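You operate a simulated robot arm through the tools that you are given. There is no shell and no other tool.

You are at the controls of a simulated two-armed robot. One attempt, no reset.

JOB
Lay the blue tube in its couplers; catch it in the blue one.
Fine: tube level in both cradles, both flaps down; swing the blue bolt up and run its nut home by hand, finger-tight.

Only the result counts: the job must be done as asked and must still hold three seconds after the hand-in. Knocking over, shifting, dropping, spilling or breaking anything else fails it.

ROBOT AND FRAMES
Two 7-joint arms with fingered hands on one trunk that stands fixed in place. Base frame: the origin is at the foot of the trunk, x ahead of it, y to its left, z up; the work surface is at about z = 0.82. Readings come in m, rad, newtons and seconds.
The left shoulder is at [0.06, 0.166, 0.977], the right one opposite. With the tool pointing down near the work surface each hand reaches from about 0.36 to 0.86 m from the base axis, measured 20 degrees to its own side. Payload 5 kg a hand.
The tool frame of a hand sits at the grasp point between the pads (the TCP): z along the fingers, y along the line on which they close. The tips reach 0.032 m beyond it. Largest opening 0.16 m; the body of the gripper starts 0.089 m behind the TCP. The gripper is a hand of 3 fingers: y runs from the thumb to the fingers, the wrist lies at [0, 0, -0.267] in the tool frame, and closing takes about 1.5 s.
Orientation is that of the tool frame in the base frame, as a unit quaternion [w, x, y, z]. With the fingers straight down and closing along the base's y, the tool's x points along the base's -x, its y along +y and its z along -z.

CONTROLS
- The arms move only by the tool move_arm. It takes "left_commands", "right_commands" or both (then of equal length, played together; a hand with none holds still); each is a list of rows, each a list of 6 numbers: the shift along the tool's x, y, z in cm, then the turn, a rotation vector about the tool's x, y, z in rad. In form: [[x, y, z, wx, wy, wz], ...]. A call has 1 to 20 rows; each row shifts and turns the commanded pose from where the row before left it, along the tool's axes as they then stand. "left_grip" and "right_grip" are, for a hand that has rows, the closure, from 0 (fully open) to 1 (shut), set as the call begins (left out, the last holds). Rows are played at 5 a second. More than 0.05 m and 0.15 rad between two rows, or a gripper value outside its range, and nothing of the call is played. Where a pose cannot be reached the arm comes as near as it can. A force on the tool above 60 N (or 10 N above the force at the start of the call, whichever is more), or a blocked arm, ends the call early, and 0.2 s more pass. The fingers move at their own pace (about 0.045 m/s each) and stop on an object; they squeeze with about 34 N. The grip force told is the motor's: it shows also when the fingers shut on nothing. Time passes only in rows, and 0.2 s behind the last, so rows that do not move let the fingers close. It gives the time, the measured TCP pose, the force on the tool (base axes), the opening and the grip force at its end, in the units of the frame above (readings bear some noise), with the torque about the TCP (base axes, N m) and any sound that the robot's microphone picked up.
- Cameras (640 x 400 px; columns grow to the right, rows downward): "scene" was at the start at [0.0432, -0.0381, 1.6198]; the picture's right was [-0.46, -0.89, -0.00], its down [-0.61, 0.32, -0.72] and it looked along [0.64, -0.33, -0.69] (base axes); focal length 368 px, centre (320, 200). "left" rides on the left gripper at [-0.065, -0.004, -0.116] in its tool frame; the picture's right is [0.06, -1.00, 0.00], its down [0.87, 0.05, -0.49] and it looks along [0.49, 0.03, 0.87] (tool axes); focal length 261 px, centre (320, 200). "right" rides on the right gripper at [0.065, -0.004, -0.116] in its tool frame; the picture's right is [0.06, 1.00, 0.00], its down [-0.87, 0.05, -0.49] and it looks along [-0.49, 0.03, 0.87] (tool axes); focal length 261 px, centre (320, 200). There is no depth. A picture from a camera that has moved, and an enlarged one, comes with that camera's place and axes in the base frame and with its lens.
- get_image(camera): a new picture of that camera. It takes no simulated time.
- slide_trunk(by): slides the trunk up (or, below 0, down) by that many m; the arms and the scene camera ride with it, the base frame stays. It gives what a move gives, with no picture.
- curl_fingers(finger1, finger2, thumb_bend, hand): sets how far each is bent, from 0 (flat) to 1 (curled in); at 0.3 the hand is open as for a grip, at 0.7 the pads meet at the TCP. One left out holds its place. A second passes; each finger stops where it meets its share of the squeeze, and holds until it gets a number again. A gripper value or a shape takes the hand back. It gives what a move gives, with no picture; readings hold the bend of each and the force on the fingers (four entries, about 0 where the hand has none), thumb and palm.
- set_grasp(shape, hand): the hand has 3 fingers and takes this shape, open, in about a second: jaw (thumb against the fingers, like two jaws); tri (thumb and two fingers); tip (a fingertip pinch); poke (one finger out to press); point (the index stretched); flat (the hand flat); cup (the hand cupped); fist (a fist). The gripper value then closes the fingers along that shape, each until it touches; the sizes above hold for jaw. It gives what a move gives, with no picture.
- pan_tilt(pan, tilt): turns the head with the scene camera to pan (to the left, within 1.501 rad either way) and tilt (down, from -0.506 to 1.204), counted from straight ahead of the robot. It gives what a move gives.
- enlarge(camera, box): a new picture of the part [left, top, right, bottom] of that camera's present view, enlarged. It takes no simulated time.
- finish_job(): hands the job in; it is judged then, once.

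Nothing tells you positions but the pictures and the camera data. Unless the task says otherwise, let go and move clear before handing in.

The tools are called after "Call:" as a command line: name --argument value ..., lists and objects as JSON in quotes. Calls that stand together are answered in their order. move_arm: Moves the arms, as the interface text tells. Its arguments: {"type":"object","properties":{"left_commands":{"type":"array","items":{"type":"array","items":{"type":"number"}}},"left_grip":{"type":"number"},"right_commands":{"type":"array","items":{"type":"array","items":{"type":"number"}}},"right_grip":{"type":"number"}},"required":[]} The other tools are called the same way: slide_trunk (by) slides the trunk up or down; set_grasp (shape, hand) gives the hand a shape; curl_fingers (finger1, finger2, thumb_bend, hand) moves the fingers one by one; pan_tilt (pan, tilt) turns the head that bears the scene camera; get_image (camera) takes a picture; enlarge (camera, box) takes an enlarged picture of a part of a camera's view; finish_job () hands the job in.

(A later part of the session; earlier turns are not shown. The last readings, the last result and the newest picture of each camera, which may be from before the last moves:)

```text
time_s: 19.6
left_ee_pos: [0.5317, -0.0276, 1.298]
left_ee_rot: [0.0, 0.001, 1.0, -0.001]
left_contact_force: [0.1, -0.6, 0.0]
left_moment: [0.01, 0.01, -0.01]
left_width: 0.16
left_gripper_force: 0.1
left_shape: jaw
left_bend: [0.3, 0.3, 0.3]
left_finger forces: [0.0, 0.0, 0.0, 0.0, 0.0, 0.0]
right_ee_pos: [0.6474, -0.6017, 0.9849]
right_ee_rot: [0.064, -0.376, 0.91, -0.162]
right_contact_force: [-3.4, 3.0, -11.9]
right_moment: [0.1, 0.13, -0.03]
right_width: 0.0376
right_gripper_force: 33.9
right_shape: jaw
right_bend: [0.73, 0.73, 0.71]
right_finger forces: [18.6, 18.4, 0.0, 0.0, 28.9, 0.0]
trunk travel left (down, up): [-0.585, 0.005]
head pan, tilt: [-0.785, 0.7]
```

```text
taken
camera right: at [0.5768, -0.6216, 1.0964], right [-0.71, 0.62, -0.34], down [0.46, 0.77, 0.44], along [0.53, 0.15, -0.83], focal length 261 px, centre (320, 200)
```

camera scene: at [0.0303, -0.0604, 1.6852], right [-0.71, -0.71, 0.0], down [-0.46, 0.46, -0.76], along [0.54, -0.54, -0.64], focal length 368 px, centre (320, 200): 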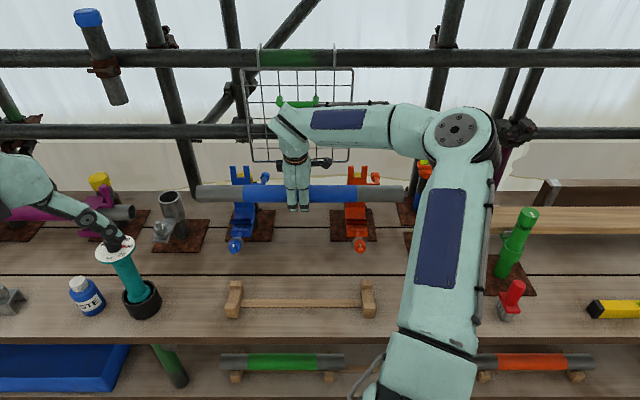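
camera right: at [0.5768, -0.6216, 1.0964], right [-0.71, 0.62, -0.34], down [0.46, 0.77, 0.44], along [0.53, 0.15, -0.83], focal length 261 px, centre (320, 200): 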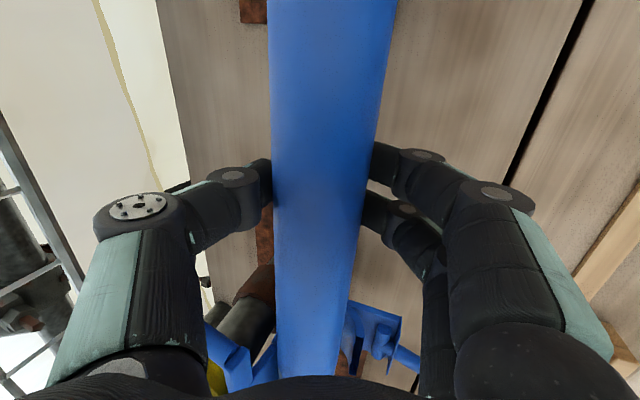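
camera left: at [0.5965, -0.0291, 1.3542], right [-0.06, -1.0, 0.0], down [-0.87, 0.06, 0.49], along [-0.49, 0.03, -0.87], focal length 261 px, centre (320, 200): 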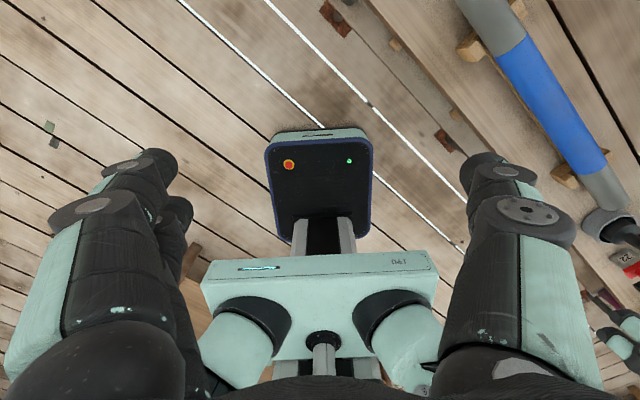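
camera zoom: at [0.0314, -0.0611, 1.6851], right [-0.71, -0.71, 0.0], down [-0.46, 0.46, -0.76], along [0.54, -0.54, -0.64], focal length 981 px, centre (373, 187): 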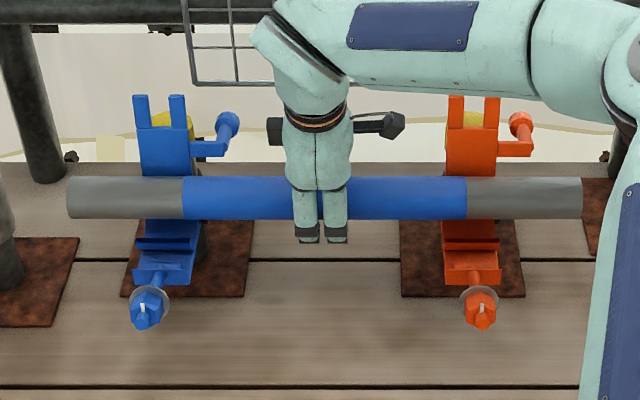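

There's a light push (≈4 N) toward me, so the tube is just brushing the open flaps. I'll ease back a few millimetres while lowering gently.

Call:
move_arm --right_commands '[[0, 0.6, 0.3, 0, 0, 0], [0, 0.3, 0.75, 0, 0, 0], [0, 0.3, 0.75, 0, 0, 0], [0, 0, 0, 0, 0, 0]]'

Call:
enlarge --camera "scene" --box '[180, 140, 420, 270]'

```text
time_s: 20.6
left_ee_pos: [0.5321, -0.0262, 1.2977]
left_ee_rot: [0.001, 0.0, 1.0, -0.001]
left_contact_force: [-0.6, 0.4, 0.6]
left_moment: [-0.01, 0.02, -0.02]
left_width: 0.1599
left_gripper_force: 0.1
left_shape: jaw
left_bend: [0.3, 0.3, 0.3]
left_finger forces: [0.0, 0.0, 0.0, 0.0, 0.0, 0.0]
right_ee_pos: [0.6439, -0.5968, 0.9642]
right_ee_rot: [0.064, -0.377, 0.91, -0.162]
right_contact_force: [-1.0, -0.4, -8.9]
right_moment: [0.02, 0.01, -0.01]
right_width: 0.0374
right_gripper_force: 34.4
right_shape: jaw
right_bend: [0.73, 0.73, 0.71]
right_finger forces: [17.1, 17.1, 0.1, 0.0, 30.8, 0.0]
trunk travel left (down, up): [-0.585, 0.005]
head pan, tilt: [-0.785, 0.7]
```

```text
2.67 times, centred on (300, 205) of scene
camera zoom: at [0.0311, -0.061, 1.6852], right [-0.71, -0.71, 0.0], down [-0.46, 0.46, -0.76], along [0.54, -0.54, -0.64], focal length 981 px, centre (373, 187)
```

zoom: 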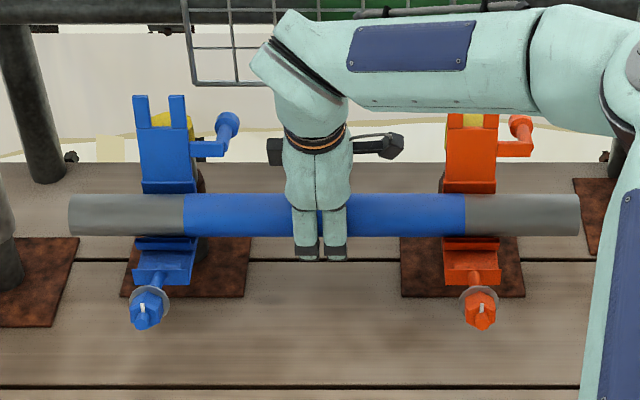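

Free of contact again, right between lip and flap. Lowering the rest in small steps until the seats take the weight.

Call:
move_arm --right_commands '[[0, 0.1, 0.5, 0, 0, 0], [0, 0.15, 0.5, 0, 0, 0], [0, 0.15, 0.5, 0, 0, 0], [0, 0, 0, 0, 0, 0]]'

Call:
enlarge --camera "scene" --box '[180, 140, 420, 270]'

```text
time_s: 21.6
left_ee_pos: [0.5305, -0.0252, 1.2978]
left_ee_rot: [-0.001, 0.001, 1.0, -0.001]
left_contact_force: [0.7, -0.2, 0.8]
left_moment: [0.0, 0.01, -0.01]
left_width: 0.1602
left_gripper_force: 0.1
left_shape: jaw
left_bend: [0.3, 0.3, 0.3]
left_finger forces: [0.0, 0.0, 0.1, 0.0, 0.1, 0.1]
right_ee_pos: [0.6457, -0.5976, 0.9504]
right_ee_rot: [0.065, -0.377, 0.909, -0.164]
right_contact_force: [2.2, -3.0, 10.0]
right_moment: [-0.2, -0.14, -0.02]
right_width: 0.0376
right_gripper_force: 33.7
right_shape: jaw
right_bend: [0.74, 0.74, 0.72]
right_finger forces: [11.3, 11.3, 0.0, 0.0, 28.7, 0.0]
trunk travel left (down, up): [-0.585, 0.005]
head pan, tilt: [-0.785, 0.7]
```

```text
2.67 times, centred on (300, 205) of scene
camera zoom: at [0.03, -0.0599, 1.6853], right [-0.71, -0.71, 0.0], down [-0.46, 0.46, -0.77], along [0.54, -0.54, -0.64], focal length 981 px, centre (373, 187)
```

zoom: 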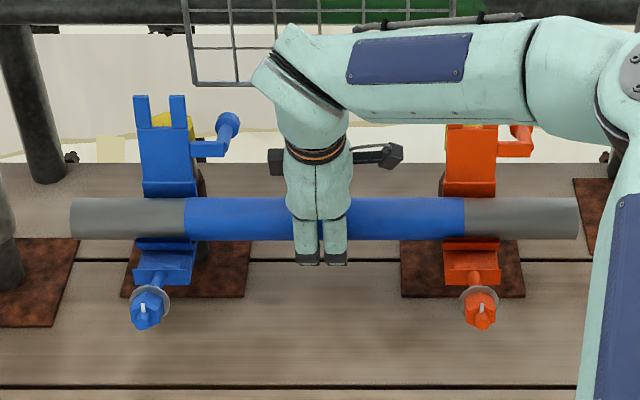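

The seats now carry the tube (upward contact ≈19 N, level across both). I'll release and watch it settle.

Call:
move_arm --right_commands '[[0, -0.1, 0, 0, 0, 0], [0, 0, 0, 0, 0, 0]]'

Call:
move_arm --right_commands '[[0, 0, 0, 0, 0, 0], [0, 0, 0, 0, 0, 0], [0, 0, 0, 0, 0, 0], [0, 0, 0, 0, 0, 0], [0, 0, 0, 0, 0, 0], [0, 0, 0, 0, 0, 0]]' --right_grip 0.3

Call:
enlarge --camera "scene" --box '[180, 140, 420, 270]'

Call:
get_image --camera "right"

```text
time_s: 22.2
left_ee_pos: [0.5309, -0.0252, 1.2984]
left_ee_rot: [0.0, 0.001, 1.0, -0.001]
left_contact_force: [0.4, -0.4, 0.1]
left_moment: [0.01, 0.03, -0.06]
left_width: 0.1598
left_gripper_force: 0.1
left_shape: jaw
left_bend: [0.3, 0.3, 0.3]
left_finger forces: [0.0, 0.0, 0.0, 0.1, 0.1, 0.1]
right_ee_pos: [0.6446, -0.5975, 0.9492]
right_ee_rot: [0.064, -0.376, 0.91, -0.162]
right_contact_force: [3.6, -3.1, 5.5]
right_moment: [-0.1, -0.09, 0.02]
right_width: 0.0375
right_gripper_force: 34.0
right_shape: jaw
right_bend: [0.74, 0.74, 0.72]
right_finger forces: [11.8, 11.7, 0.0, 0.0, 28.9, 0.0]
trunk travel left (down, up): [-0.585, 0.005]
head pan, tilt: [-0.785, 0.7]
```

```text
time_s: 23.6
left_ee_pos: [0.5315, -0.0255, 1.2967]
left_ee_rot: [0.0, 0.0, 1.0, -0.001]
left_contact_force: [0.0, 0.3, -0.3]
left_moment: [-0.02, 0.01, 0.0]
left_width: 0.1596
left_gripper_force: 0.0
left_shape: jaw
left_bend: [0.3, 0.3, 0.3]
left_finger forces: [0.1, 0.1, 0.1, 0.0, 0.1, 0.1]
right_ee_pos: [0.6448, -0.5971, 0.9514]
right_ee_rot: [0.064, -0.377, 0.91, -0.162]
right_contact_force: [-0.7, 0.3, 0.4]
right_moment: [0.01, 0.0, 0.02]
right_width: 0.1115
right_gripper_force: 0.1
right_shape: jaw
right_bend: [0.67, 0.67, 0.64]
right_finger forces: [0.0, 0.0, 0.0, 0.1, 0.1, 0.1]
trunk travel left (down, up): [-0.585, 0.005]
head pan, tilt: [-0.785, 0.7]
```

```text
2.67 times, centred on (300, 205) of scene
camera zoom: at [0.0304, -0.0604, 1.6852], right [-0.71, -0.71, 0.0], down [-0.46, 0.46, -0.76], along [0.54, -0.54, -0.64], focal length 981 px, centre (373, 187)
```

zoom: 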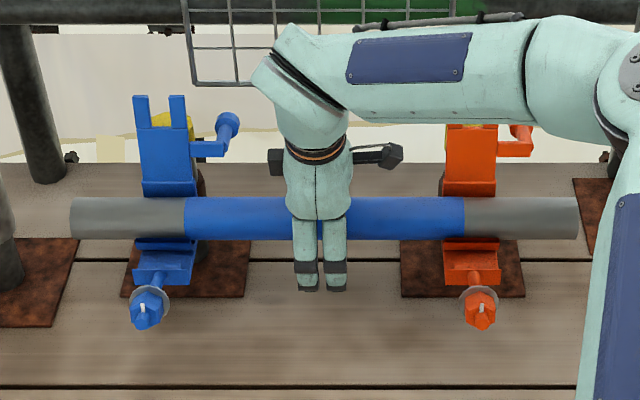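

```text
taken
camera right: at [0.5742, -0.6177, 1.0615], right [-0.71, 0.62, -0.34], down [0.46, 0.77, 0.44], along [0.54, 0.15, -0.83], focal length 261 px, centre (320, 200)
```

right: 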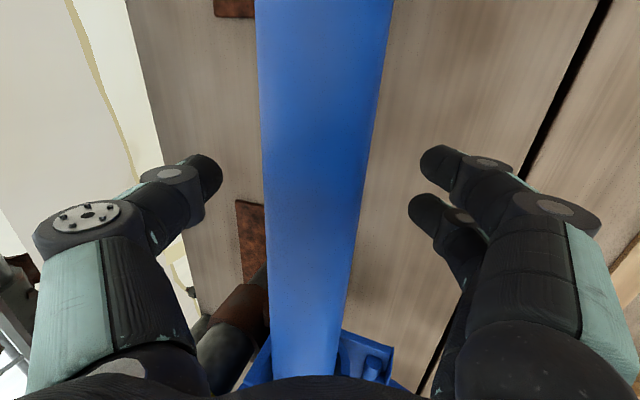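

The tube rests level in both seats and the hand is free of it. I'll back the right hand out along its own axis, and turn the left hand so its camera can watch the blue coupler from the left.

Call:
move_arm --right_commands '[[0, 0, -4, 0, 0, 0], [0, 0, -4, 0, 0, 0], [0, 0, -4, 0, 0, 0], [0, 0, -3, 0, 0, 0], [0, 0, 0, 0, 0, 0], [0, 0, 0, 0, 0, 0], [0, 0, 0, 0, 0, 0], [0, 0, 0, 0, 0, 0], [0, 0, 0, 0, 0, 0], [0, 0, 0, 0, 0, 0], [0, 0, 0, 0, 0, 0]]' --left_commands '[[0, 0, 0, 0, 0, -0.1486], [0, 0, 0, 0, 0, -0.1486], [0, 0, 0, 0, 0, -0.1486], [0, 0, 0, 0, 0, -0.1486], [0, 0, 0, 0, 0, -0.1486], [0, 0, 0, 0, 0, -0.1486], [0, 0, 0, 0, 0, -0.1486], [0, 0, 0, 0, 0, -0.1486], [0, 0, 0, 0, 0, -0.1486], [0, 0, 0, 0, 0, -0.1486], [0, 0, 0, 0, 0, -0.1486]]'

Call:
get_image --camera "scene"

Call:
get_image --camera "left"

```text
time_s: 26.0
left_ee_pos: [0.5312, -0.0274, 1.2982]
left_ee_rot: [0.0, 0.73, -0.684, 0.0]
left_contact_force: [-0.2, -0.6, 0.4]
left_moment: [0.05, 0.01, 0.05]
left_width: 0.1601
left_gripper_force: 0.0
left_shape: jaw
left_bend: [0.3, 0.3, 0.3]
left_finger forces: [0.0, 0.1, 0.1, 0.0, 0.1, 0.0]
right_ee_pos: [0.6087, -0.5615, 1.0918]
right_ee_rot: [0.064, -0.376, 0.91, -0.162]
right_contact_force: [-0.5, -0.4, 1.0]
right_moment: [0.03, 0.02, 0.0]
right_width: 0.1117
right_gripper_force: 0.1
right_shape: jaw
right_bend: [0.67, 0.67, 0.64]
right_finger forces: [0.0, 0.0, 0.0, 0.0, 0.0, 0.1]
trunk travel left (down, up): [-0.585, 0.005]
head pan, tilt: [-0.785, 0.7]
```

```text
taken
camera scene: at [0.0298, -0.0622, 1.6852], right [-0.71, -0.71, 0.0], down [-0.46, 0.46, -0.76], along [0.54, -0.54, -0.64], focal length 368 px, centre (320, 200)
```

scene: 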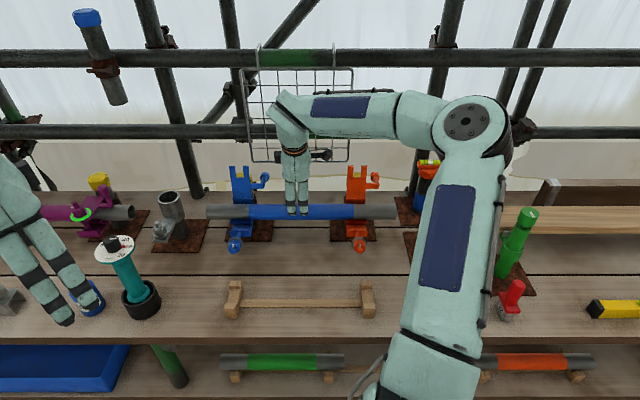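

```text
taken
camera left: at [0.5303, 0.038, 1.4148], right [1.0, 0.0, 0.0], down [0.0, -0.87, 0.49], along [0.0, -0.49, -0.87], focal length 261 px, centre (320, 200)
```

left: 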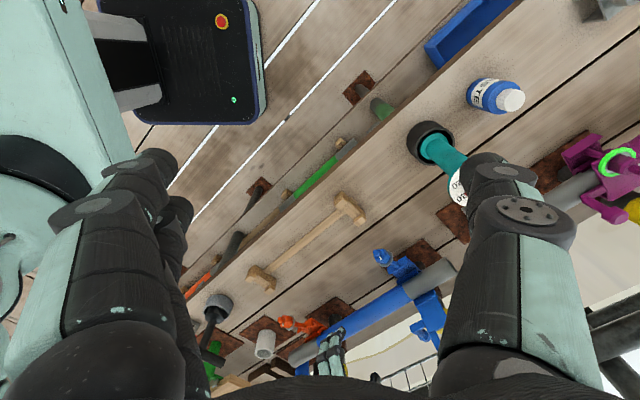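

Left camera sees the blue coupler. I'll bring the left hand forward (staying high above the teal tool and bottle) and tip it so its camera looks across at the blue coupler.

Call:
move_arm --left_commands '[[1.98, -3.15, 2.0, 0, 0, 0], [1.98, -3.15, 2.0, 0, 0, 0], [1.98, -3.15, 2.0, 0, 0, 0], [1.98, -3.15, 2.0, 0, 0, 0], [1.98, -3.15, 2.0, 0, 0, 0], [1.98, -3.15, 2.0, 0, 0, 0], [0, 0, 0, 0, 0.13, 0], [0, 0, 0, 0, 0.13, 0], [0, 0, 0, 0, 0.13, 0], [0, 0, 0, 0, 0.13, 0]]'

Call:
get_image --camera "left"

Call:
get_image --camera "scene"

```text
time_s: 28.2
left_ee_pos: [0.6886, -0.1242, 1.1774]
left_ee_rot: [0.178, 0.705, -0.66, 0.189]
left_contact_force: [0.2, 0.1, -0.4]
left_moment: [-0.05, 0.01, 0.01]
left_width: 0.1599
left_gripper_force: 0.1
left_shape: jaw
left_bend: [0.3, 0.3, 0.3]
left_finger forces: [0.0, 0.0, 0.1, 0.0, 0.1, 0.1]
left hand out of reach, approached as far as the arm can: row 5, 6
right_ee_pos: [0.6102, -0.5599, 1.091]
right_ee_rot: [0.064, -0.377, 0.91, -0.163]
right_contact_force: [0.3, -0.6, 0.5]
right_moment: [0.01, 0.03, -0.03]
right_width: 0.1113
right_gripper_force: 0.1
right_shape: jaw
right_bend: [0.67, 0.67, 0.64]
right_finger forces: [0.1, 0.0, 0.1, 0.0, 0.0, 0.0]
trunk travel left (down, up): [-0.585, 0.005]
head pan, tilt: [-0.785, 0.7]
```

```text
taken
camera left: at [0.6848, -0.0093, 1.2453], right [1.0, 0.01, 0.03], down [-0.02, -0.51, 0.86], along [0.02, -0.86, -0.51], focal length 261 px, centre (320, 200)
```

left: 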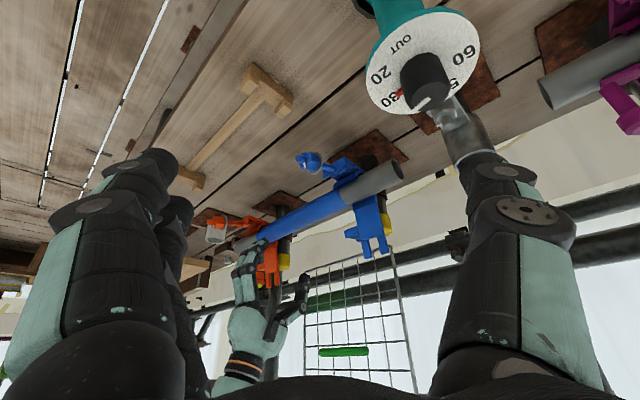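

```text
taken
camera scene: at [0.0308, -0.0596, 1.6852], right [-0.71, -0.71, 0.0], down [-0.46, 0.46, -0.76], along [0.54, -0.54, -0.64], focal length 368 px, centre (320, 200)
```

scene: 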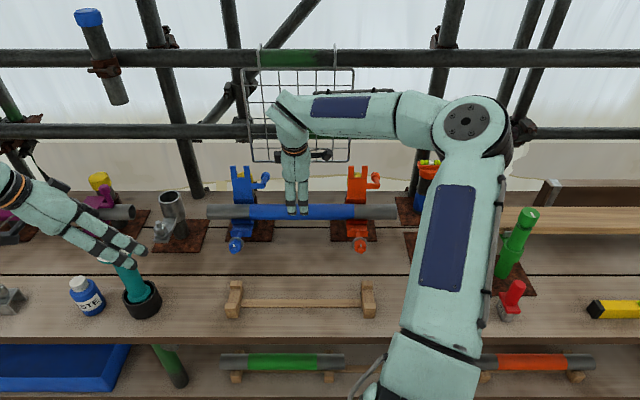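

Call:
enlarge --camera "left" --box '[270, 110, 430, 280]'

```text
2.35 times, centred on (350, 195) of left
camera zoom: at [0.6848, -0.0093, 1.2453], right [1.0, 0.01, 0.03], down [-0.02, -0.51, 0.86], along [0.02, -0.86, -0.51], focal length 613 px, centre (249, 212)
```

zoom: 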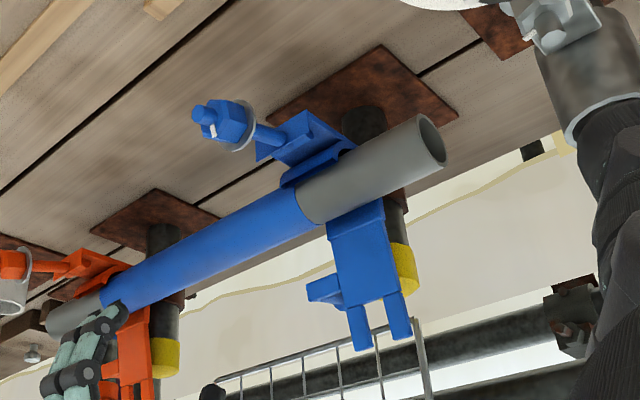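

The left camera gives a clear view: tube seated, flap upright with the yellow post cap just behind it, prongs above the cap. I'll move the right hand up, back and over in front of the blue coupler and tip it forward, ready to hook the flap with the thumb.

Call:
move_arm --right_commands '[[0, 1.15, -4.3, 0, 0, 0], [0, 1.15, -4.3, 0, 0, 0], [0, 1.15, -4.3, 0, 0, 0], [-4.35, 0, 0, 0, 0, 0], [-4.35, 0, 0, 0, 0, 0], [-4.35, 0, 0, 0, 0, 0], [-4.35, 0, 0, 0, 0, 0], [0, 0, 0, 0.117, 0, 0], [0, 0, 0, 0.117, 0, 0], [0, 0, 0, 0.116, 0, 0]]' --right_grip 0.0

Call:
curl_fingers --hand "right" --finger1 1.0 --finger2 1.0 --thumb_bend 0.4

Call:
get_image --camera "left"

Call:
get_image --camera "scene"

Call:
get_image --camera "right"

```text
time_s: 30.4
left_ee_pos: [0.6871, -0.1245, 1.1779]
left_ee_rot: [0.177, 0.705, -0.661, 0.189]
left_contact_force: [-0.4, 0.6, 0.4]
left_moment: [-0.01, -0.02, 0.02]
left_width: 0.1599
left_gripper_force: 0.1
left_shape: jaw
left_bend: [0.3, 0.3, 0.3]
left_finger forces: [0.0, 0.1, 0.0, 0.0, 0.0, 0.1]
right_ee_pos: [0.6489, -0.4085, 1.1947]
right_ee_rot: [0.129, -0.359, 0.867, -0.319]
right_contact_force: [0.5, -0.4, 1.1]
right_moment: [0.0, 0.01, -0.01]
right_width: 0.1598
right_gripper_force: 0.1
right_shape: jaw
right_bend: [0.3, 0.3, 0.3]
right_finger forces: [0.0, 0.0, 0.0, 0.0, 0.1, 0.0]
right hand out of reach, approached as far as the arm can: row 7
trunk travel left (down, up): [-0.585, 0.005]
head pan, tilt: [-0.785, 0.7]
```

```text
time_s: 31.4
left_ee_pos: [0.6877, -0.1251, 1.1775]
left_ee_rot: [0.177, 0.704, -0.662, 0.188]
left_contact_force: [0.8, 0.0, 0.9]
left_moment: [0.0, -0.01, -0.02]
left_width: 0.1601
left_gripper_force: 0.0
left_shape: jaw
left_bend: [0.3, 0.3, 0.3]
left_finger forces: [0.1, 0.0, 0.0, 0.1, 0.0, 0.1]
right_ee_pos: [0.6503, -0.4096, 1.1945]
right_ee_rot: [0.128, -0.361, 0.867, -0.319]
right_contact_force: [0.7, -0.4, -0.5]
right_moment: [0.01, -0.04, -0.01]
right_width: 0.0656
right_gripper_force: 0.2
right_shape: fingers
right_bend: [1.0, 1.0, 0.4]
right_finger forces: [0.1, 0.0, 0.0, 0.0, 0.1, 0.1]
trunk travel left (down, up): [-0.585, 0.005]
head pan, tilt: [-0.785, 0.7]
```

```text
taken
camera left: at [0.6846, -0.0101, 1.2453], right [1.0, 0.01, 0.03], down [-0.02, -0.51, 0.86], along [0.02, -0.86, -0.51], focal length 261 px, centre (320, 200)
```

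left: 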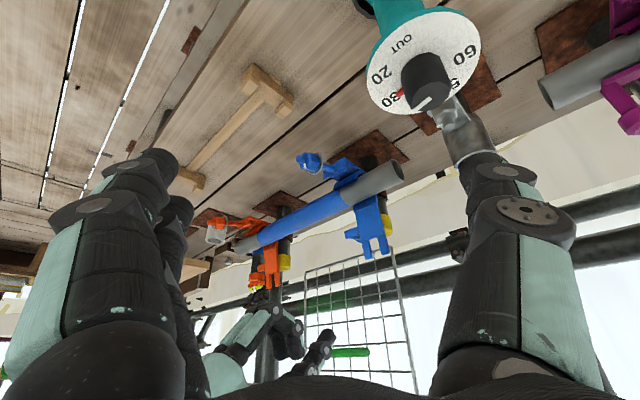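

```text
taken
camera scene: at [0.0306, -0.0604, 1.6852], right [-0.71, -0.71, 0.0], down [-0.46, 0.46, -0.76], along [0.54, -0.54, -0.64], focal length 368 px, centre (320, 200)
```

scene: 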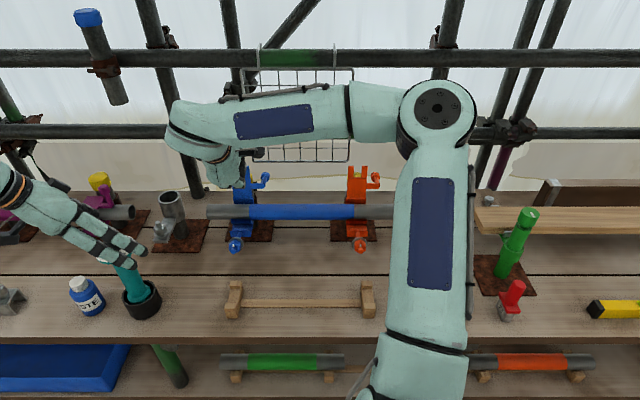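

```text
taken
camera right: at [0.5537, -0.4046, 1.2871], right [-0.58, 0.49, -0.64], down [0.36, 0.87, 0.34], along [0.72, -0.04, -0.69], focal length 261 px, centre (320, 200)
```

right: 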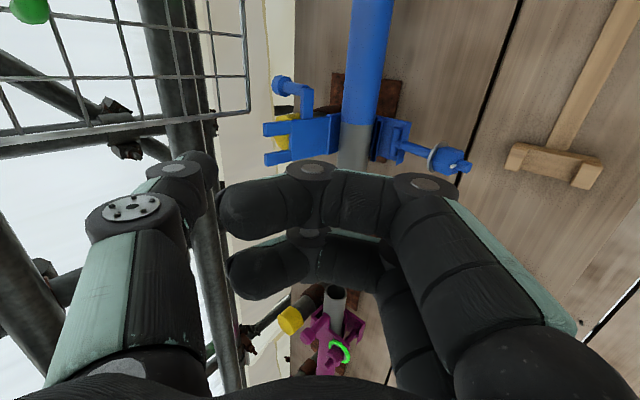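

The curled fingers sit close to the thumb, which may get in the way. I'll look at the "poke" shape instead.

Call:
set_grasp --hand "right" --shape "poke"

Call:
get_image --camera "right"

Call:
get_image --camera "left"

Call:
enlarge --camera "scene" --box '[150, 90, 350, 260]'

```text
time_s: 32.3
left_ee_pos: [0.6874, -0.1244, 1.1769]
left_ee_rot: [0.177, 0.704, -0.661, 0.188]
left_contact_force: [0.2, -0.1, 0.5]
left_moment: [0.01, 0.03, -0.01]
left_width: 0.1601
left_gripper_force: 0.0
left_shape: jaw
left_bend: [0.3, 0.3, 0.3]
left_finger forces: [0.1, 0.1, 0.1, 0.1, 0.0, 0.0]
right_ee_pos: [0.6503, -0.41, 1.1951]
right_ee_rot: [0.129, -0.36, 0.867, -0.319]
right_contact_force: [-0.3, 0.6, 0.7]
right_moment: [0.01, 0.01, 0.0]
right_width: 0.0
right_gripper_force: 0.1
right_shape: poke
right_bend: [1.0, 1.0, 0.46]
right_finger forces: [0.0, 0.0, 0.1, 0.0, 0.1, 0.1]
trunk travel left (down, up): [-0.585, 0.005]
head pan, tilt: [-0.785, 0.7]
```

```text
taken
camera right: at [0.5536, -0.4045, 1.2872], right [-0.58, 0.49, -0.64], down [0.36, 0.87, 0.34], along [0.72, -0.04, -0.69], focal length 261 px, centre (320, 200)
```

right: 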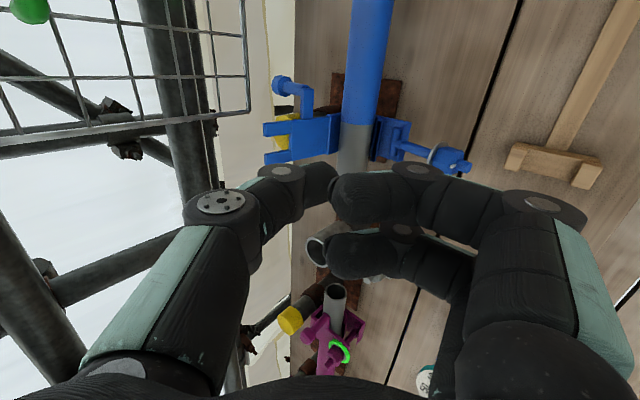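

```text
taken
camera left: at [0.6846, -0.0099, 1.2454], right [1.0, 0.01, 0.03], down [-0.02, -0.51, 0.86], along [0.02, -0.86, -0.51], focal length 261 px, centre (320, 200)
```

left: 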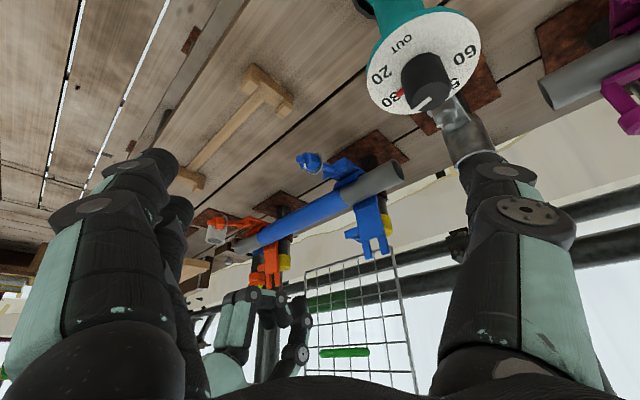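

```text
2.35 times, centred on (250, 175) of scene
camera zoom: at [0.0305, -0.0603, 1.6852], right [-0.71, -0.71, 0.0], down [-0.46, 0.46, -0.76], along [0.54, -0.54, -0.64], focal length 865 px, centre (485, 259)
```

zoom: 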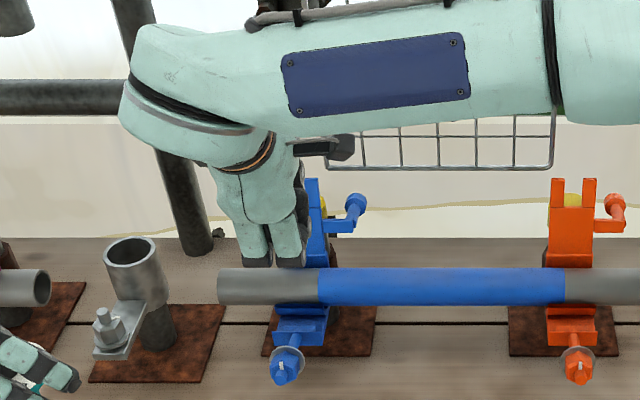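

Call:
set_grasp --hand "right" --shape "point"

Call:
get_image --camera "right"

Call:
enlarge --camera "scene" --box '[150, 90, 350, 260]'

Call:
enlarge --camera "left" --box '[190, 130, 430, 400]'

```text
time_s: 33.2
left_ee_pos: [0.6882, -0.1248, 1.1771]
left_ee_rot: [0.177, 0.704, -0.662, 0.188]
left_contact_force: [1.2, 0.7, -0.6]
left_moment: [0.01, -0.01, 0.0]
left_width: 0.1601
left_gripper_force: 0.1
left_shape: jaw
left_bend: [0.3, 0.3, 0.3]
left_finger forces: [0.0, 0.0, 0.0, 0.0, 0.1, 0.0]
right_ee_pos: [0.6496, -0.4101, 1.1947]
right_ee_rot: [0.129, -0.359, 0.868, -0.319]
right_contact_force: [0.2, 0.0, -0.6]
right_moment: [0.01, 0.01, -0.01]
right_width: 0.0001
right_gripper_force: 0.0
right_shape: point
right_bend: [0.24, 1.0, 0.47]
right_finger forces: [0.1, 0.0, 0.1, 0.1, 0.0, 0.1]
trunk travel left (down, up): [-0.585, 0.005]
head pan, tilt: [-0.785, 0.7]
```

```text
taken
camera right: at [0.5536, -0.4045, 1.2872], right [-0.58, 0.49, -0.64], down [0.36, 0.87, 0.34], along [0.72, -0.04, -0.69], focal length 261 px, centre (320, 200)
```

right: 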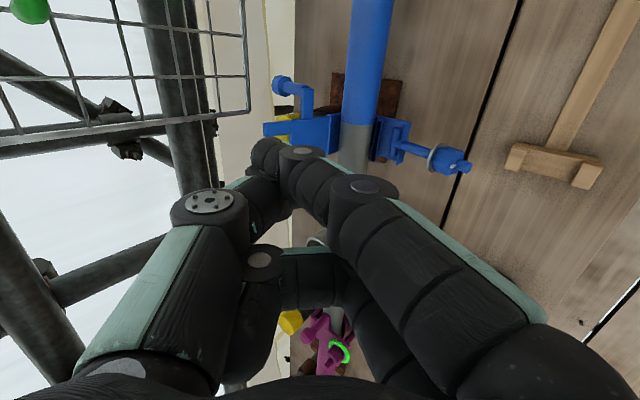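

```text
2.35 times, centred on (250, 175) of scene
camera zoom: at [0.0305, -0.0603, 1.6852], right [-0.71, -0.71, 0.0], down [-0.46, 0.46, -0.76], along [0.54, -0.54, -0.64], focal length 865 px, centre (485, 259)
```

zoom: 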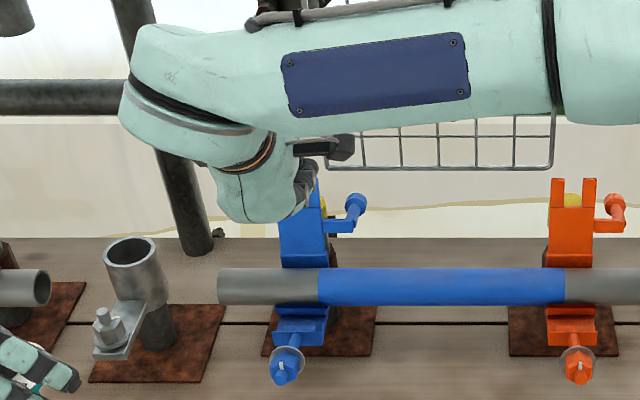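

```text
1.48 times, centred on (310, 265) of left
camera zoom: at [0.6846, -0.01, 1.2454], right [1.0, 0.01, 0.03], down [-0.02, -0.51, 0.86], along [0.02, -0.86, -0.51], focal length 386 px, centre (335, 104)
```

zoom: 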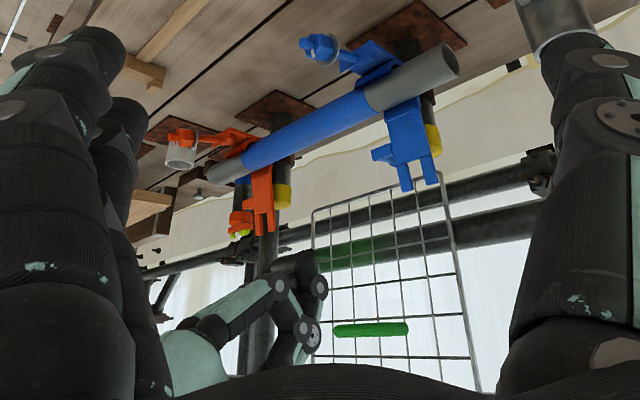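

The pointing shapes curl awkwardly. Better plan: go back to the jaw, turn the hand 90° so it pinches the flap's two prongs from their outer sides (along the tube direction), and swing the flap over along its arc.

Call:
set_grasp --hand "right" --shape "jaw"

Call:
move_arm --right_commands '[[0, 0, 0, 0, 0, 0.1428], [0, 0, 0, 0, 0, 0.1428], [0, 0, 0, 0, 0, 0.1428], [0, 0, 0, 0, 0, 0.1428], [0, 0, 0, 0, 0, 0.1428], [0, 0, 0, 0, 0, 0.1428], [0, 0, 0, 0, 0, 0.1428], [0, 0, 0, 0, 0, 0.1428], [0, 0, 0, 0, 0, 0.1428], [0, 0, 0, 0, 0, 0.1428], [0, 0, 0, 0, 0, 0.1428]]' --right_grip 0.2

Call:
get_image --camera "right"

Call:
get_image --camera "scene"

Call:
get_image --camera "left"

```text
time_s: 34.1
left_ee_pos: [0.6883, -0.1253, 1.1771]
left_ee_rot: [0.176, 0.704, -0.662, 0.188]
left_contact_force: [-0.8, -0.8, 0.1]
left_moment: [-0.01, -0.03, 0.0]
left_width: 0.1599
left_gripper_force: 0.0
left_shape: jaw
left_bend: [0.3, 0.3, 0.3]
left_finger forces: [0.0, 0.0, 0.1, 0.1, 0.0, 0.1]
right_ee_pos: [0.6499, -0.4096, 1.1942]
right_ee_rot: [0.13, -0.359, 0.868, -0.318]
right_contact_force: [0.1, -0.4, -0.4]
right_moment: [0.0, 0.0, -0.02]
right_width: 0.1094
right_gripper_force: 0.1
right_shape: jaw
right_bend: [0.57, 0.3, 0.51]
right_finger forces: [0.0, 0.0, 0.0, 0.0, 0.0, 0.0]
trunk travel left (down, up): [-0.585, 0.005]
head pan, tilt: [-0.785, 0.7]
```

```text
time_s: 36.5
left_ee_pos: [0.688, -0.1241, 1.1773]
left_ee_rot: [0.177, 0.705, -0.661, 0.188]
left_contact_force: [-0.7, 0.2, 0.6]
left_moment: [-0.01, 0.0, 0.0]
left_width: 0.16
left_gripper_force: 0.1
left_shape: jaw
left_bend: [0.3, 0.3, 0.3]
left_finger forces: [0.0, 0.0, 0.0, 0.0, 0.1, 0.0]
right_ee_pos: [0.649, -0.41, 1.1943]
right_ee_rot: [0.317, 0.361, 0.867, -0.135]
right_contact_force: [0.9, -0.2, 0.0]
right_moment: [0.02, 0.01, -0.03]
right_width: 0.0331
right_gripper_force: 0.1
right_shape: jaw
right_bend: [0.76, 0.59, 0.73]
right_finger forces: [0.0, 0.0, 0.0, 0.1, 0.0, 0.0]
trunk travel left (down, up): [-0.585, 0.005]
head pan, tilt: [-0.785, 0.7]
```

```text
taken
camera right: at [0.5593, -0.3244, 1.2416], right [0.67, 0.74, -0.04], down [0.29, -0.2, 0.94], along [0.68, -0.64, -0.35], focal length 261 px, centre (320, 200)
```

right: 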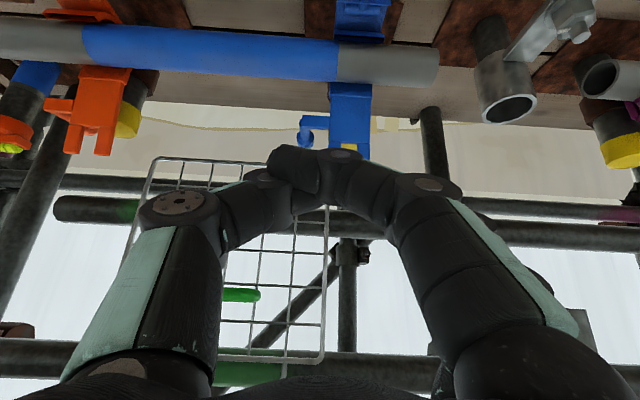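

```text
taken
camera scene: at [0.0305, -0.0603, 1.6852], right [-0.71, -0.71, 0.0], down [-0.46, 0.46, -0.76], along [0.54, -0.54, -0.64], focal length 368 px, centre (320, 200)
```

scene: 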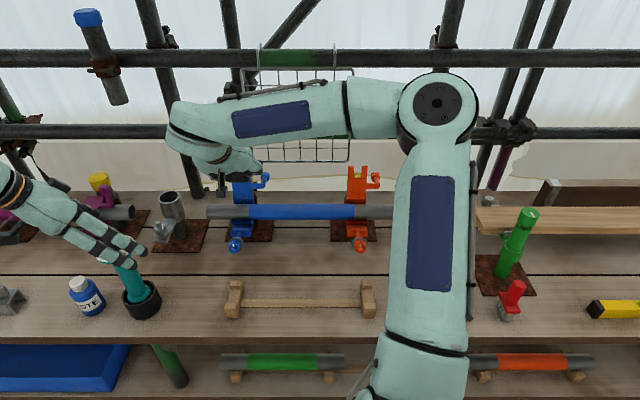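

```text
taken
camera left: at [0.6846, -0.01, 1.2454], right [1.0, 0.01, 0.03], down [-0.02, -0.51, 0.86], along [0.02, -0.86, -0.51], focal length 261 px, centre (320, 200)
```

left: 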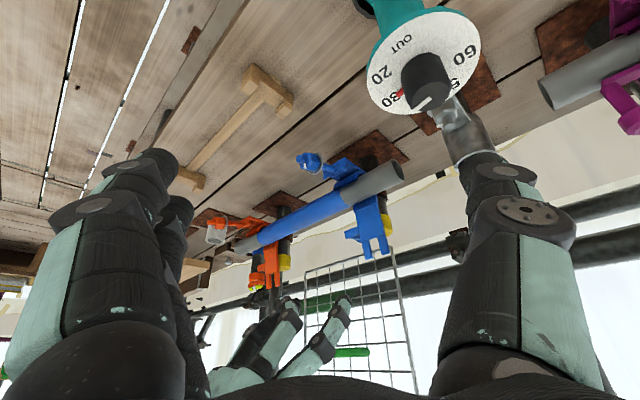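

The rotation worked, but the fingers haven't opened as expected after the shape change. I'll fully open the jaw and let it settle.

Call:
move_arm --right_commands '[[0, 0, 0, 0, 0, 0], [0, 0, 0, 0, 0, 0], [0, 0, 0, 0, 0, 0], [0, 0, 0, 0, 0, 0], [0, 0, 0, 0, 0, 0], [0, 0, 0, 0, 0, 0], [0, 0, 0, 0, 0, 0], [0, 0, 0, 0, 0, 0]]' --right_grip 0.0

Call:
get_image --camera "right"

```text
time_s: 38.3
left_ee_pos: [0.6877, -0.1247, 1.1779]
left_ee_rot: [0.176, 0.705, -0.661, 0.188]
left_contact_force: [-1.1, -0.8, 0.7]
left_moment: [0.02, 0.01, 0.07]
left_width: 0.1597
left_gripper_force: 0.1
left_shape: jaw
left_bend: [0.3, 0.3, 0.3]
left_finger forces: [0.0, 0.0, 0.0, 0.0, 0.0, 0.0]
right_ee_pos: [0.6499, -0.4107, 1.1951]
right_ee_rot: [0.316, 0.359, 0.867, -0.136]
right_contact_force: [0.7, -0.2, 0.0]
right_moment: [-0.01, 0.0, 0.01]
right_width: 0.1598
right_gripper_force: 0.0
right_shape: jaw
right_bend: [0.3, 0.3, 0.3]
right_finger forces: [0.0, 0.1, 0.0, 0.0, 0.1, 0.1]
trunk travel left (down, up): [-0.585, 0.005]
head pan, tilt: [-0.785, 0.7]
```

```text
taken
camera right: at [0.5592, -0.3245, 1.2417], right [0.67, 0.74, -0.05], down [0.29, -0.2, 0.94], along [0.68, -0.64, -0.35], focal length 261 px, centre (320, 200)
```

right: 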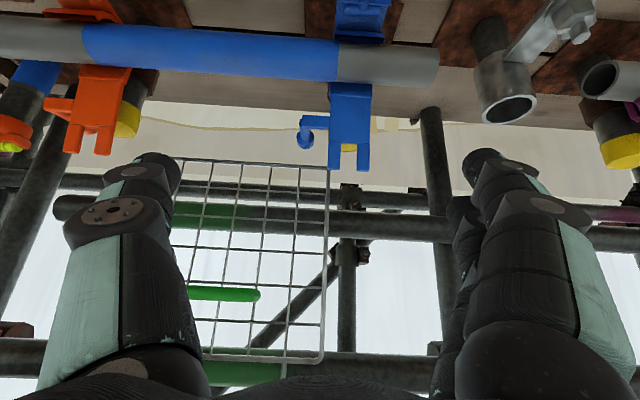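

Call:
enlarge --camera "right" --box '[270, 0, 430, 190]'

Call:
enlarge --camera "left" --box '[280, 130, 420, 270]'

Call:
enlarge --camera "scene" --box '[190, 150, 310, 265]'

```text
2.11 times, centred on (350, 95) of right
camera zoom: at [0.5592, -0.3245, 1.2417], right [0.67, 0.74, -0.05], down [0.29, -0.2, 0.94], along [0.68, -0.64, -0.35], focal length 549 px, centre (257, 421)
```

zoom: 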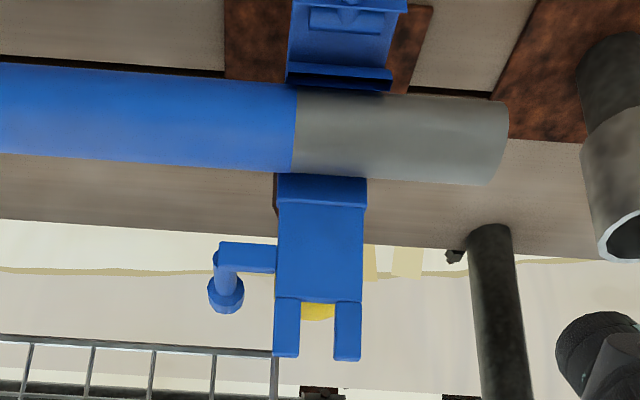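

```text
2.86 times, centred on (350, 200) of left
camera zoom: at [0.6846, -0.0099, 1.2454], right [1.0, 0.01, 0.03], down [-0.02, -0.51, 0.86], along [0.02, -0.86, -0.51], focal length 745 px, centre (234, 200)
```

zoom: 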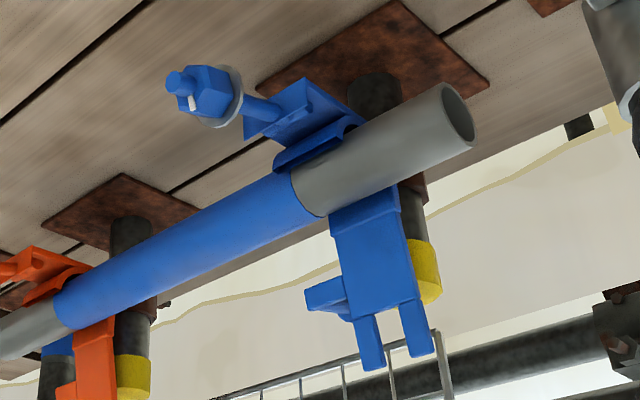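

```text
3.48 times, centred on (250, 208) of scene
camera zoom: at [0.0305, -0.0603, 1.6852], right [-0.71, -0.71, 0.0], down [-0.46, 0.46, -0.76], along [0.54, -0.54, -0.64], focal length 1279 px, centre (564, 174)
```

zoom: 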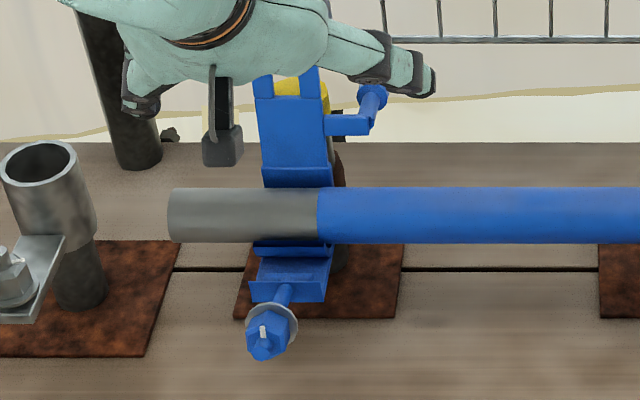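

I triangulated the blue flap's prongs: tips at height ≈1.083, bases ≈1.046, depth ≈0.92–0.93, centred on the coupler. I'll approach with the open jaw straddling them.

Call:
move_arm --right_commands '[[-1.24, 1.03, 3.14, 0, 0, 0], [-1.24, 1.03, 3.14, 0, 0, 0], [-1.24, 1.03, 3.14, 0, 0, 0], [-1.24, 1.03, 3.14, 0, 0, 0], [0, 0, 0, 0, 0, 0]]'

Call:
get_image --camera "right"

Call:
enlarge --camera "left" --box '[230, 110, 470, 290]'

Call:
enlarge --camera "scene" --box '[190, 120, 330, 265]'

```text
time_s: 39.5
left_ee_pos: [0.6872, -0.1249, 1.1772]
left_ee_rot: [0.176, 0.704, -0.662, 0.189]
left_contact_force: [0.4, -0.3, -0.2]
left_moment: [-0.03, -0.01, 0.01]
left_width: 0.1599
left_gripper_force: 0.1
left_shape: jaw
left_bend: [0.3, 0.3, 0.3]
left_finger forces: [0.0, 0.1, 0.1, 0.0, 0.0, 0.1]
right_ee_pos: [0.7451, -0.4767, 1.1344]
right_ee_rot: [0.316, 0.359, 0.868, -0.135]
right_contact_force: [-0.2, -0.1, -0.4]
right_moment: [-0.01, 0.0, -0.04]
right_width: 0.1602
right_gripper_force: 0.0
right_shape: jaw
right_bend: [0.3, 0.3, 0.3]
right_finger forces: [0.1, 0.1, 0.0, 0.0, 0.0, 0.1]
right hand out of reach, approached as far as the arm can: row 3, 4
trunk travel left (down, up): [-0.585, 0.005]
head pan, tilt: [-0.785, 0.7]
```

```text
taken
camera right: at [0.654, -0.3912, 1.1822], right [0.67, 0.74, -0.05], down [0.29, -0.2, 0.94], along [0.68, -0.64, -0.35], focal length 261 px, centre (320, 200)
```

right: 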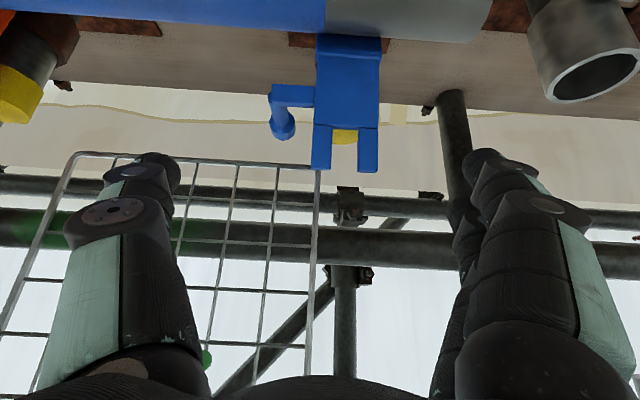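

```text
2.22 times, centred on (350, 200) of left
camera zoom: at [0.6849, -0.0101, 1.2452], right [1.0, 0.01, 0.03], down [-0.02, -0.51, 0.86], along [0.02, -0.86, -0.51], focal length 579 px, centre (253, 200)
```

zoom: 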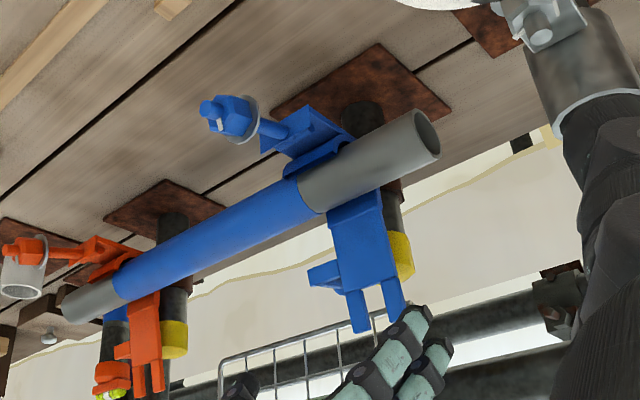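

```text
2.76 times, centred on (260, 192) of scene
camera zoom: at [0.031, -0.0607, 1.6852], right [-0.71, -0.71, 0.0], down [-0.46, 0.46, -0.76], along [0.54, -0.54, -0.64], focal length 1015 px, centre (486, 221)
```

zoom: 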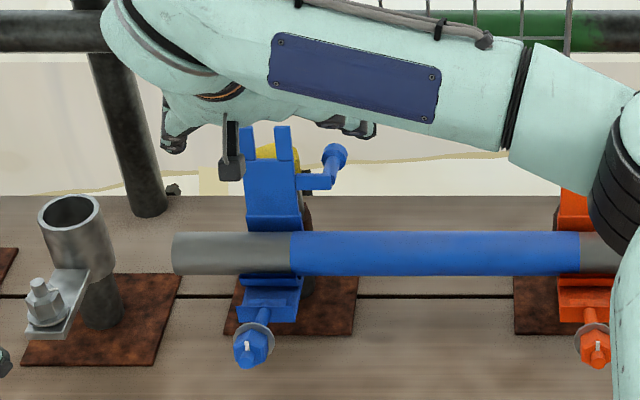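

Thumb is to the right and fingers to the left of the prongs, slightly off in the tube direction. I'll continue in small steps to straddle the prongs.

Call:
move_arm --right_commands '[[-0.05, 0.7, 1.5, 0, 0, 0], [-0.05, 0.7, 1.5, 0, 0, 0], [-0.05, 0.6, 1.5, 0, 0, 0], [0, 0, 1.5, 0, 0, 0], [0, 0, 0, 0, 0, 0]]'

Call:
get_image --camera "right"

Call:
enlarge --camera "left" --box '[230, 110, 470, 290]'

```text
time_s: 40.7
left_ee_pos: [0.687, -0.1241, 1.1777]
left_ee_rot: [0.177, 0.705, -0.661, 0.189]
left_contact_force: [0.4, -0.7, -0.4]
left_moment: [-0.03, -0.01, 0.02]
left_width: 0.1599
left_gripper_force: 0.0
left_shape: jaw
left_bend: [0.3, 0.3, 0.3]
left_finger forces: [0.0, 0.0, 0.0, 0.0, 0.0, 0.1]
right_ee_pos: [0.7671, -0.4929, 1.0896]
right_ee_rot: [0.316, 0.359, 0.868, -0.135]
right_contact_force: [-0.4, -0.2, 0.0]
right_moment: [0.01, 0.02, -0.01]
right_width: 0.1599
right_gripper_force: 0.1
right_shape: jaw
right_bend: [0.3, 0.3, 0.3]
right_finger forces: [0.0, 0.0, 0.0, 0.1, 0.0, 0.0]
right hand out of reach, approached as far as the arm can: row 1, 2, 3
trunk travel left (down, up): [-0.585, 0.005]
head pan, tilt: [-0.785, 0.7]
```

```text
taken
camera right: at [0.6769, -0.4076, 1.1373], right [0.67, 0.74, -0.05], down [0.29, -0.2, 0.94], along [0.68, -0.64, -0.35], focal length 261 px, centre (320, 200)
```

right: 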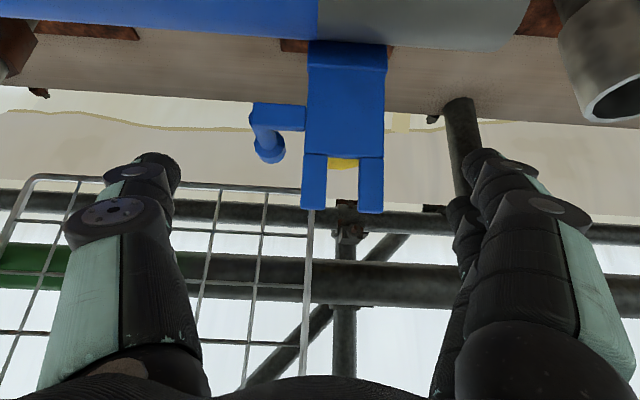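

```text
2.22 times, centred on (350, 200) of left
camera zoom: at [0.6844, -0.0098, 1.2455], right [1.0, 0.01, 0.03], down [-0.02, -0.51, 0.86], along [0.02, -0.86, -0.51], focal length 579 px, centre (253, 200)
```

zoom: 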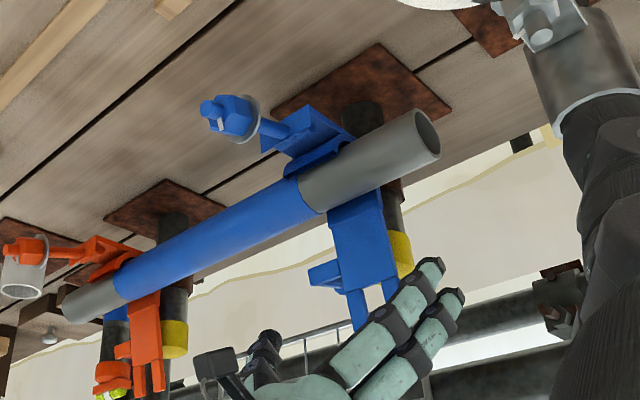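

The arm hits a joint limit before it can centre on the prongs in this heading. Better: with a closed jaw pointing straight ahead-down, come in from the right behind the prongs (above the post cap) and sweep the flap forward. I'll back off, close the jaw and reorient.

Call:
move_arm --right_commands '[[0, 0, -4, 0, 0, 0], [0, 0, -4, 0, 0, 0], [0, -2, -2, 0, 0, 0], [0, -2, 0, 0, 0, 0], [0, -2, 0, 0, 0, 0], [0, 0, 0, -0.0843, 0, -0.1001], [0, 0, 0, -0.0843, 0, -0.1001], [0, 0, 0, -0.0843, 0, -0.1001], [0, 0, 0, -0.0843, 0, -0.1001], [0, 0, 0, -0.0843, 0, -0.1001], [0, 0, 0, -0.0843, 0, -0.1001], [0, 0, 0, 0, -0.087, 0], [0, 0, 0, 0, -0.087, 0]]' --right_grip 1.0

Call:
get_image --camera "scene"

Call:
get_image --camera "left"

Call:
get_image --camera "right"

```text
time_s: 43.5
left_ee_pos: [0.6877, -0.1256, 1.1775]
left_ee_rot: [0.177, 0.704, -0.661, 0.188]
left_contact_force: [-0.2, 0.1, -0.3]
left_moment: [-0.01, -0.01, 0.0]
left_width: 0.1597
left_gripper_force: 0.1
left_shape: jaw
left_bend: [0.3, 0.3, 0.3]
left_finger forces: [0.1, 0.0, 0.2, 0.0, 0.0, 0.0]
right_ee_pos: [0.6781, -0.4877, 1.1654]
right_ee_rot: [0.423, -0.001, 0.906, -0.002]
right_contact_force: [-0.3, -0.1, -0.5]
right_moment: [0.0, 0.0, 0.03]
right_width: 0.0
right_gripper_force: 33.9
right_shape: jaw
right_bend: [0.65, 0.65, 0.67]
right_finger forces: [0.0, 0.0, 0.0, 0.1, 0.0, 0.1]
trunk travel left (down, up): [-0.585, 0.005]
head pan, tilt: [-0.785, 0.7]
```

```text
taken
camera scene: at [0.0303, -0.0607, 1.6852], right [-0.71, -0.71, 0.0], down [-0.46, 0.46, -0.76], along [0.54, -0.54, -0.64], focal length 368 px, centre (320, 200)
```

scene: 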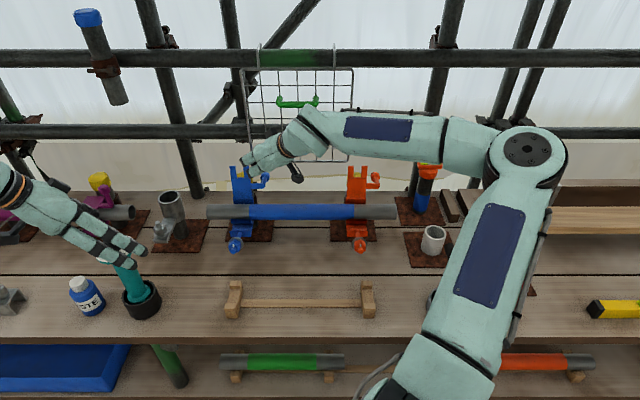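

```text
taken
camera left: at [0.6844, -0.0103, 1.2455], right [1.0, 0.01, 0.03], down [-0.02, -0.51, 0.86], along [0.02, -0.86, -0.51], focal length 261 px, centre (320, 200)
```

left: 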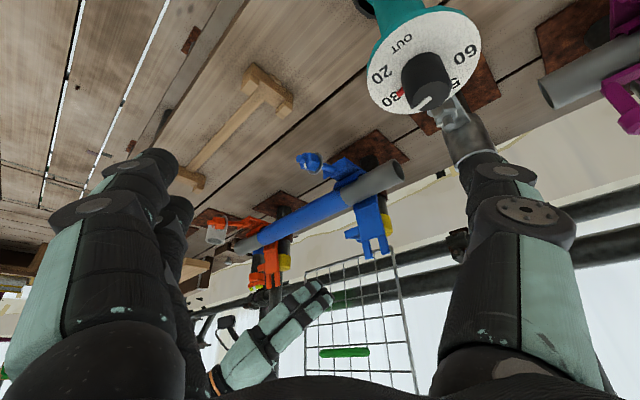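

```text
taken
camera right: at [0.5485, -0.492, 1.1914], right [-0.04, 1.0, -0.05], down [0.18, 0.06, 0.98], along [0.98, 0.03, -0.18], focal length 261 px, centre (320, 200)
```

right: 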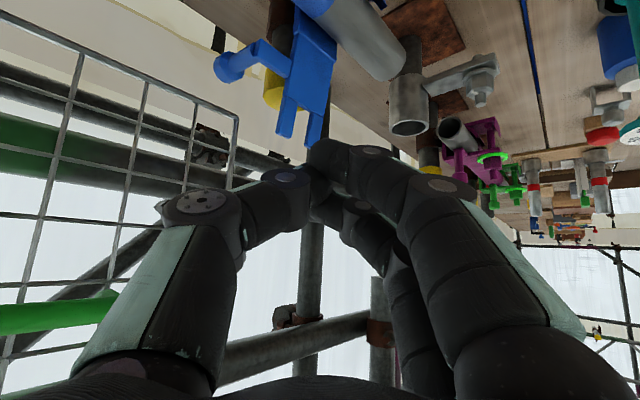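

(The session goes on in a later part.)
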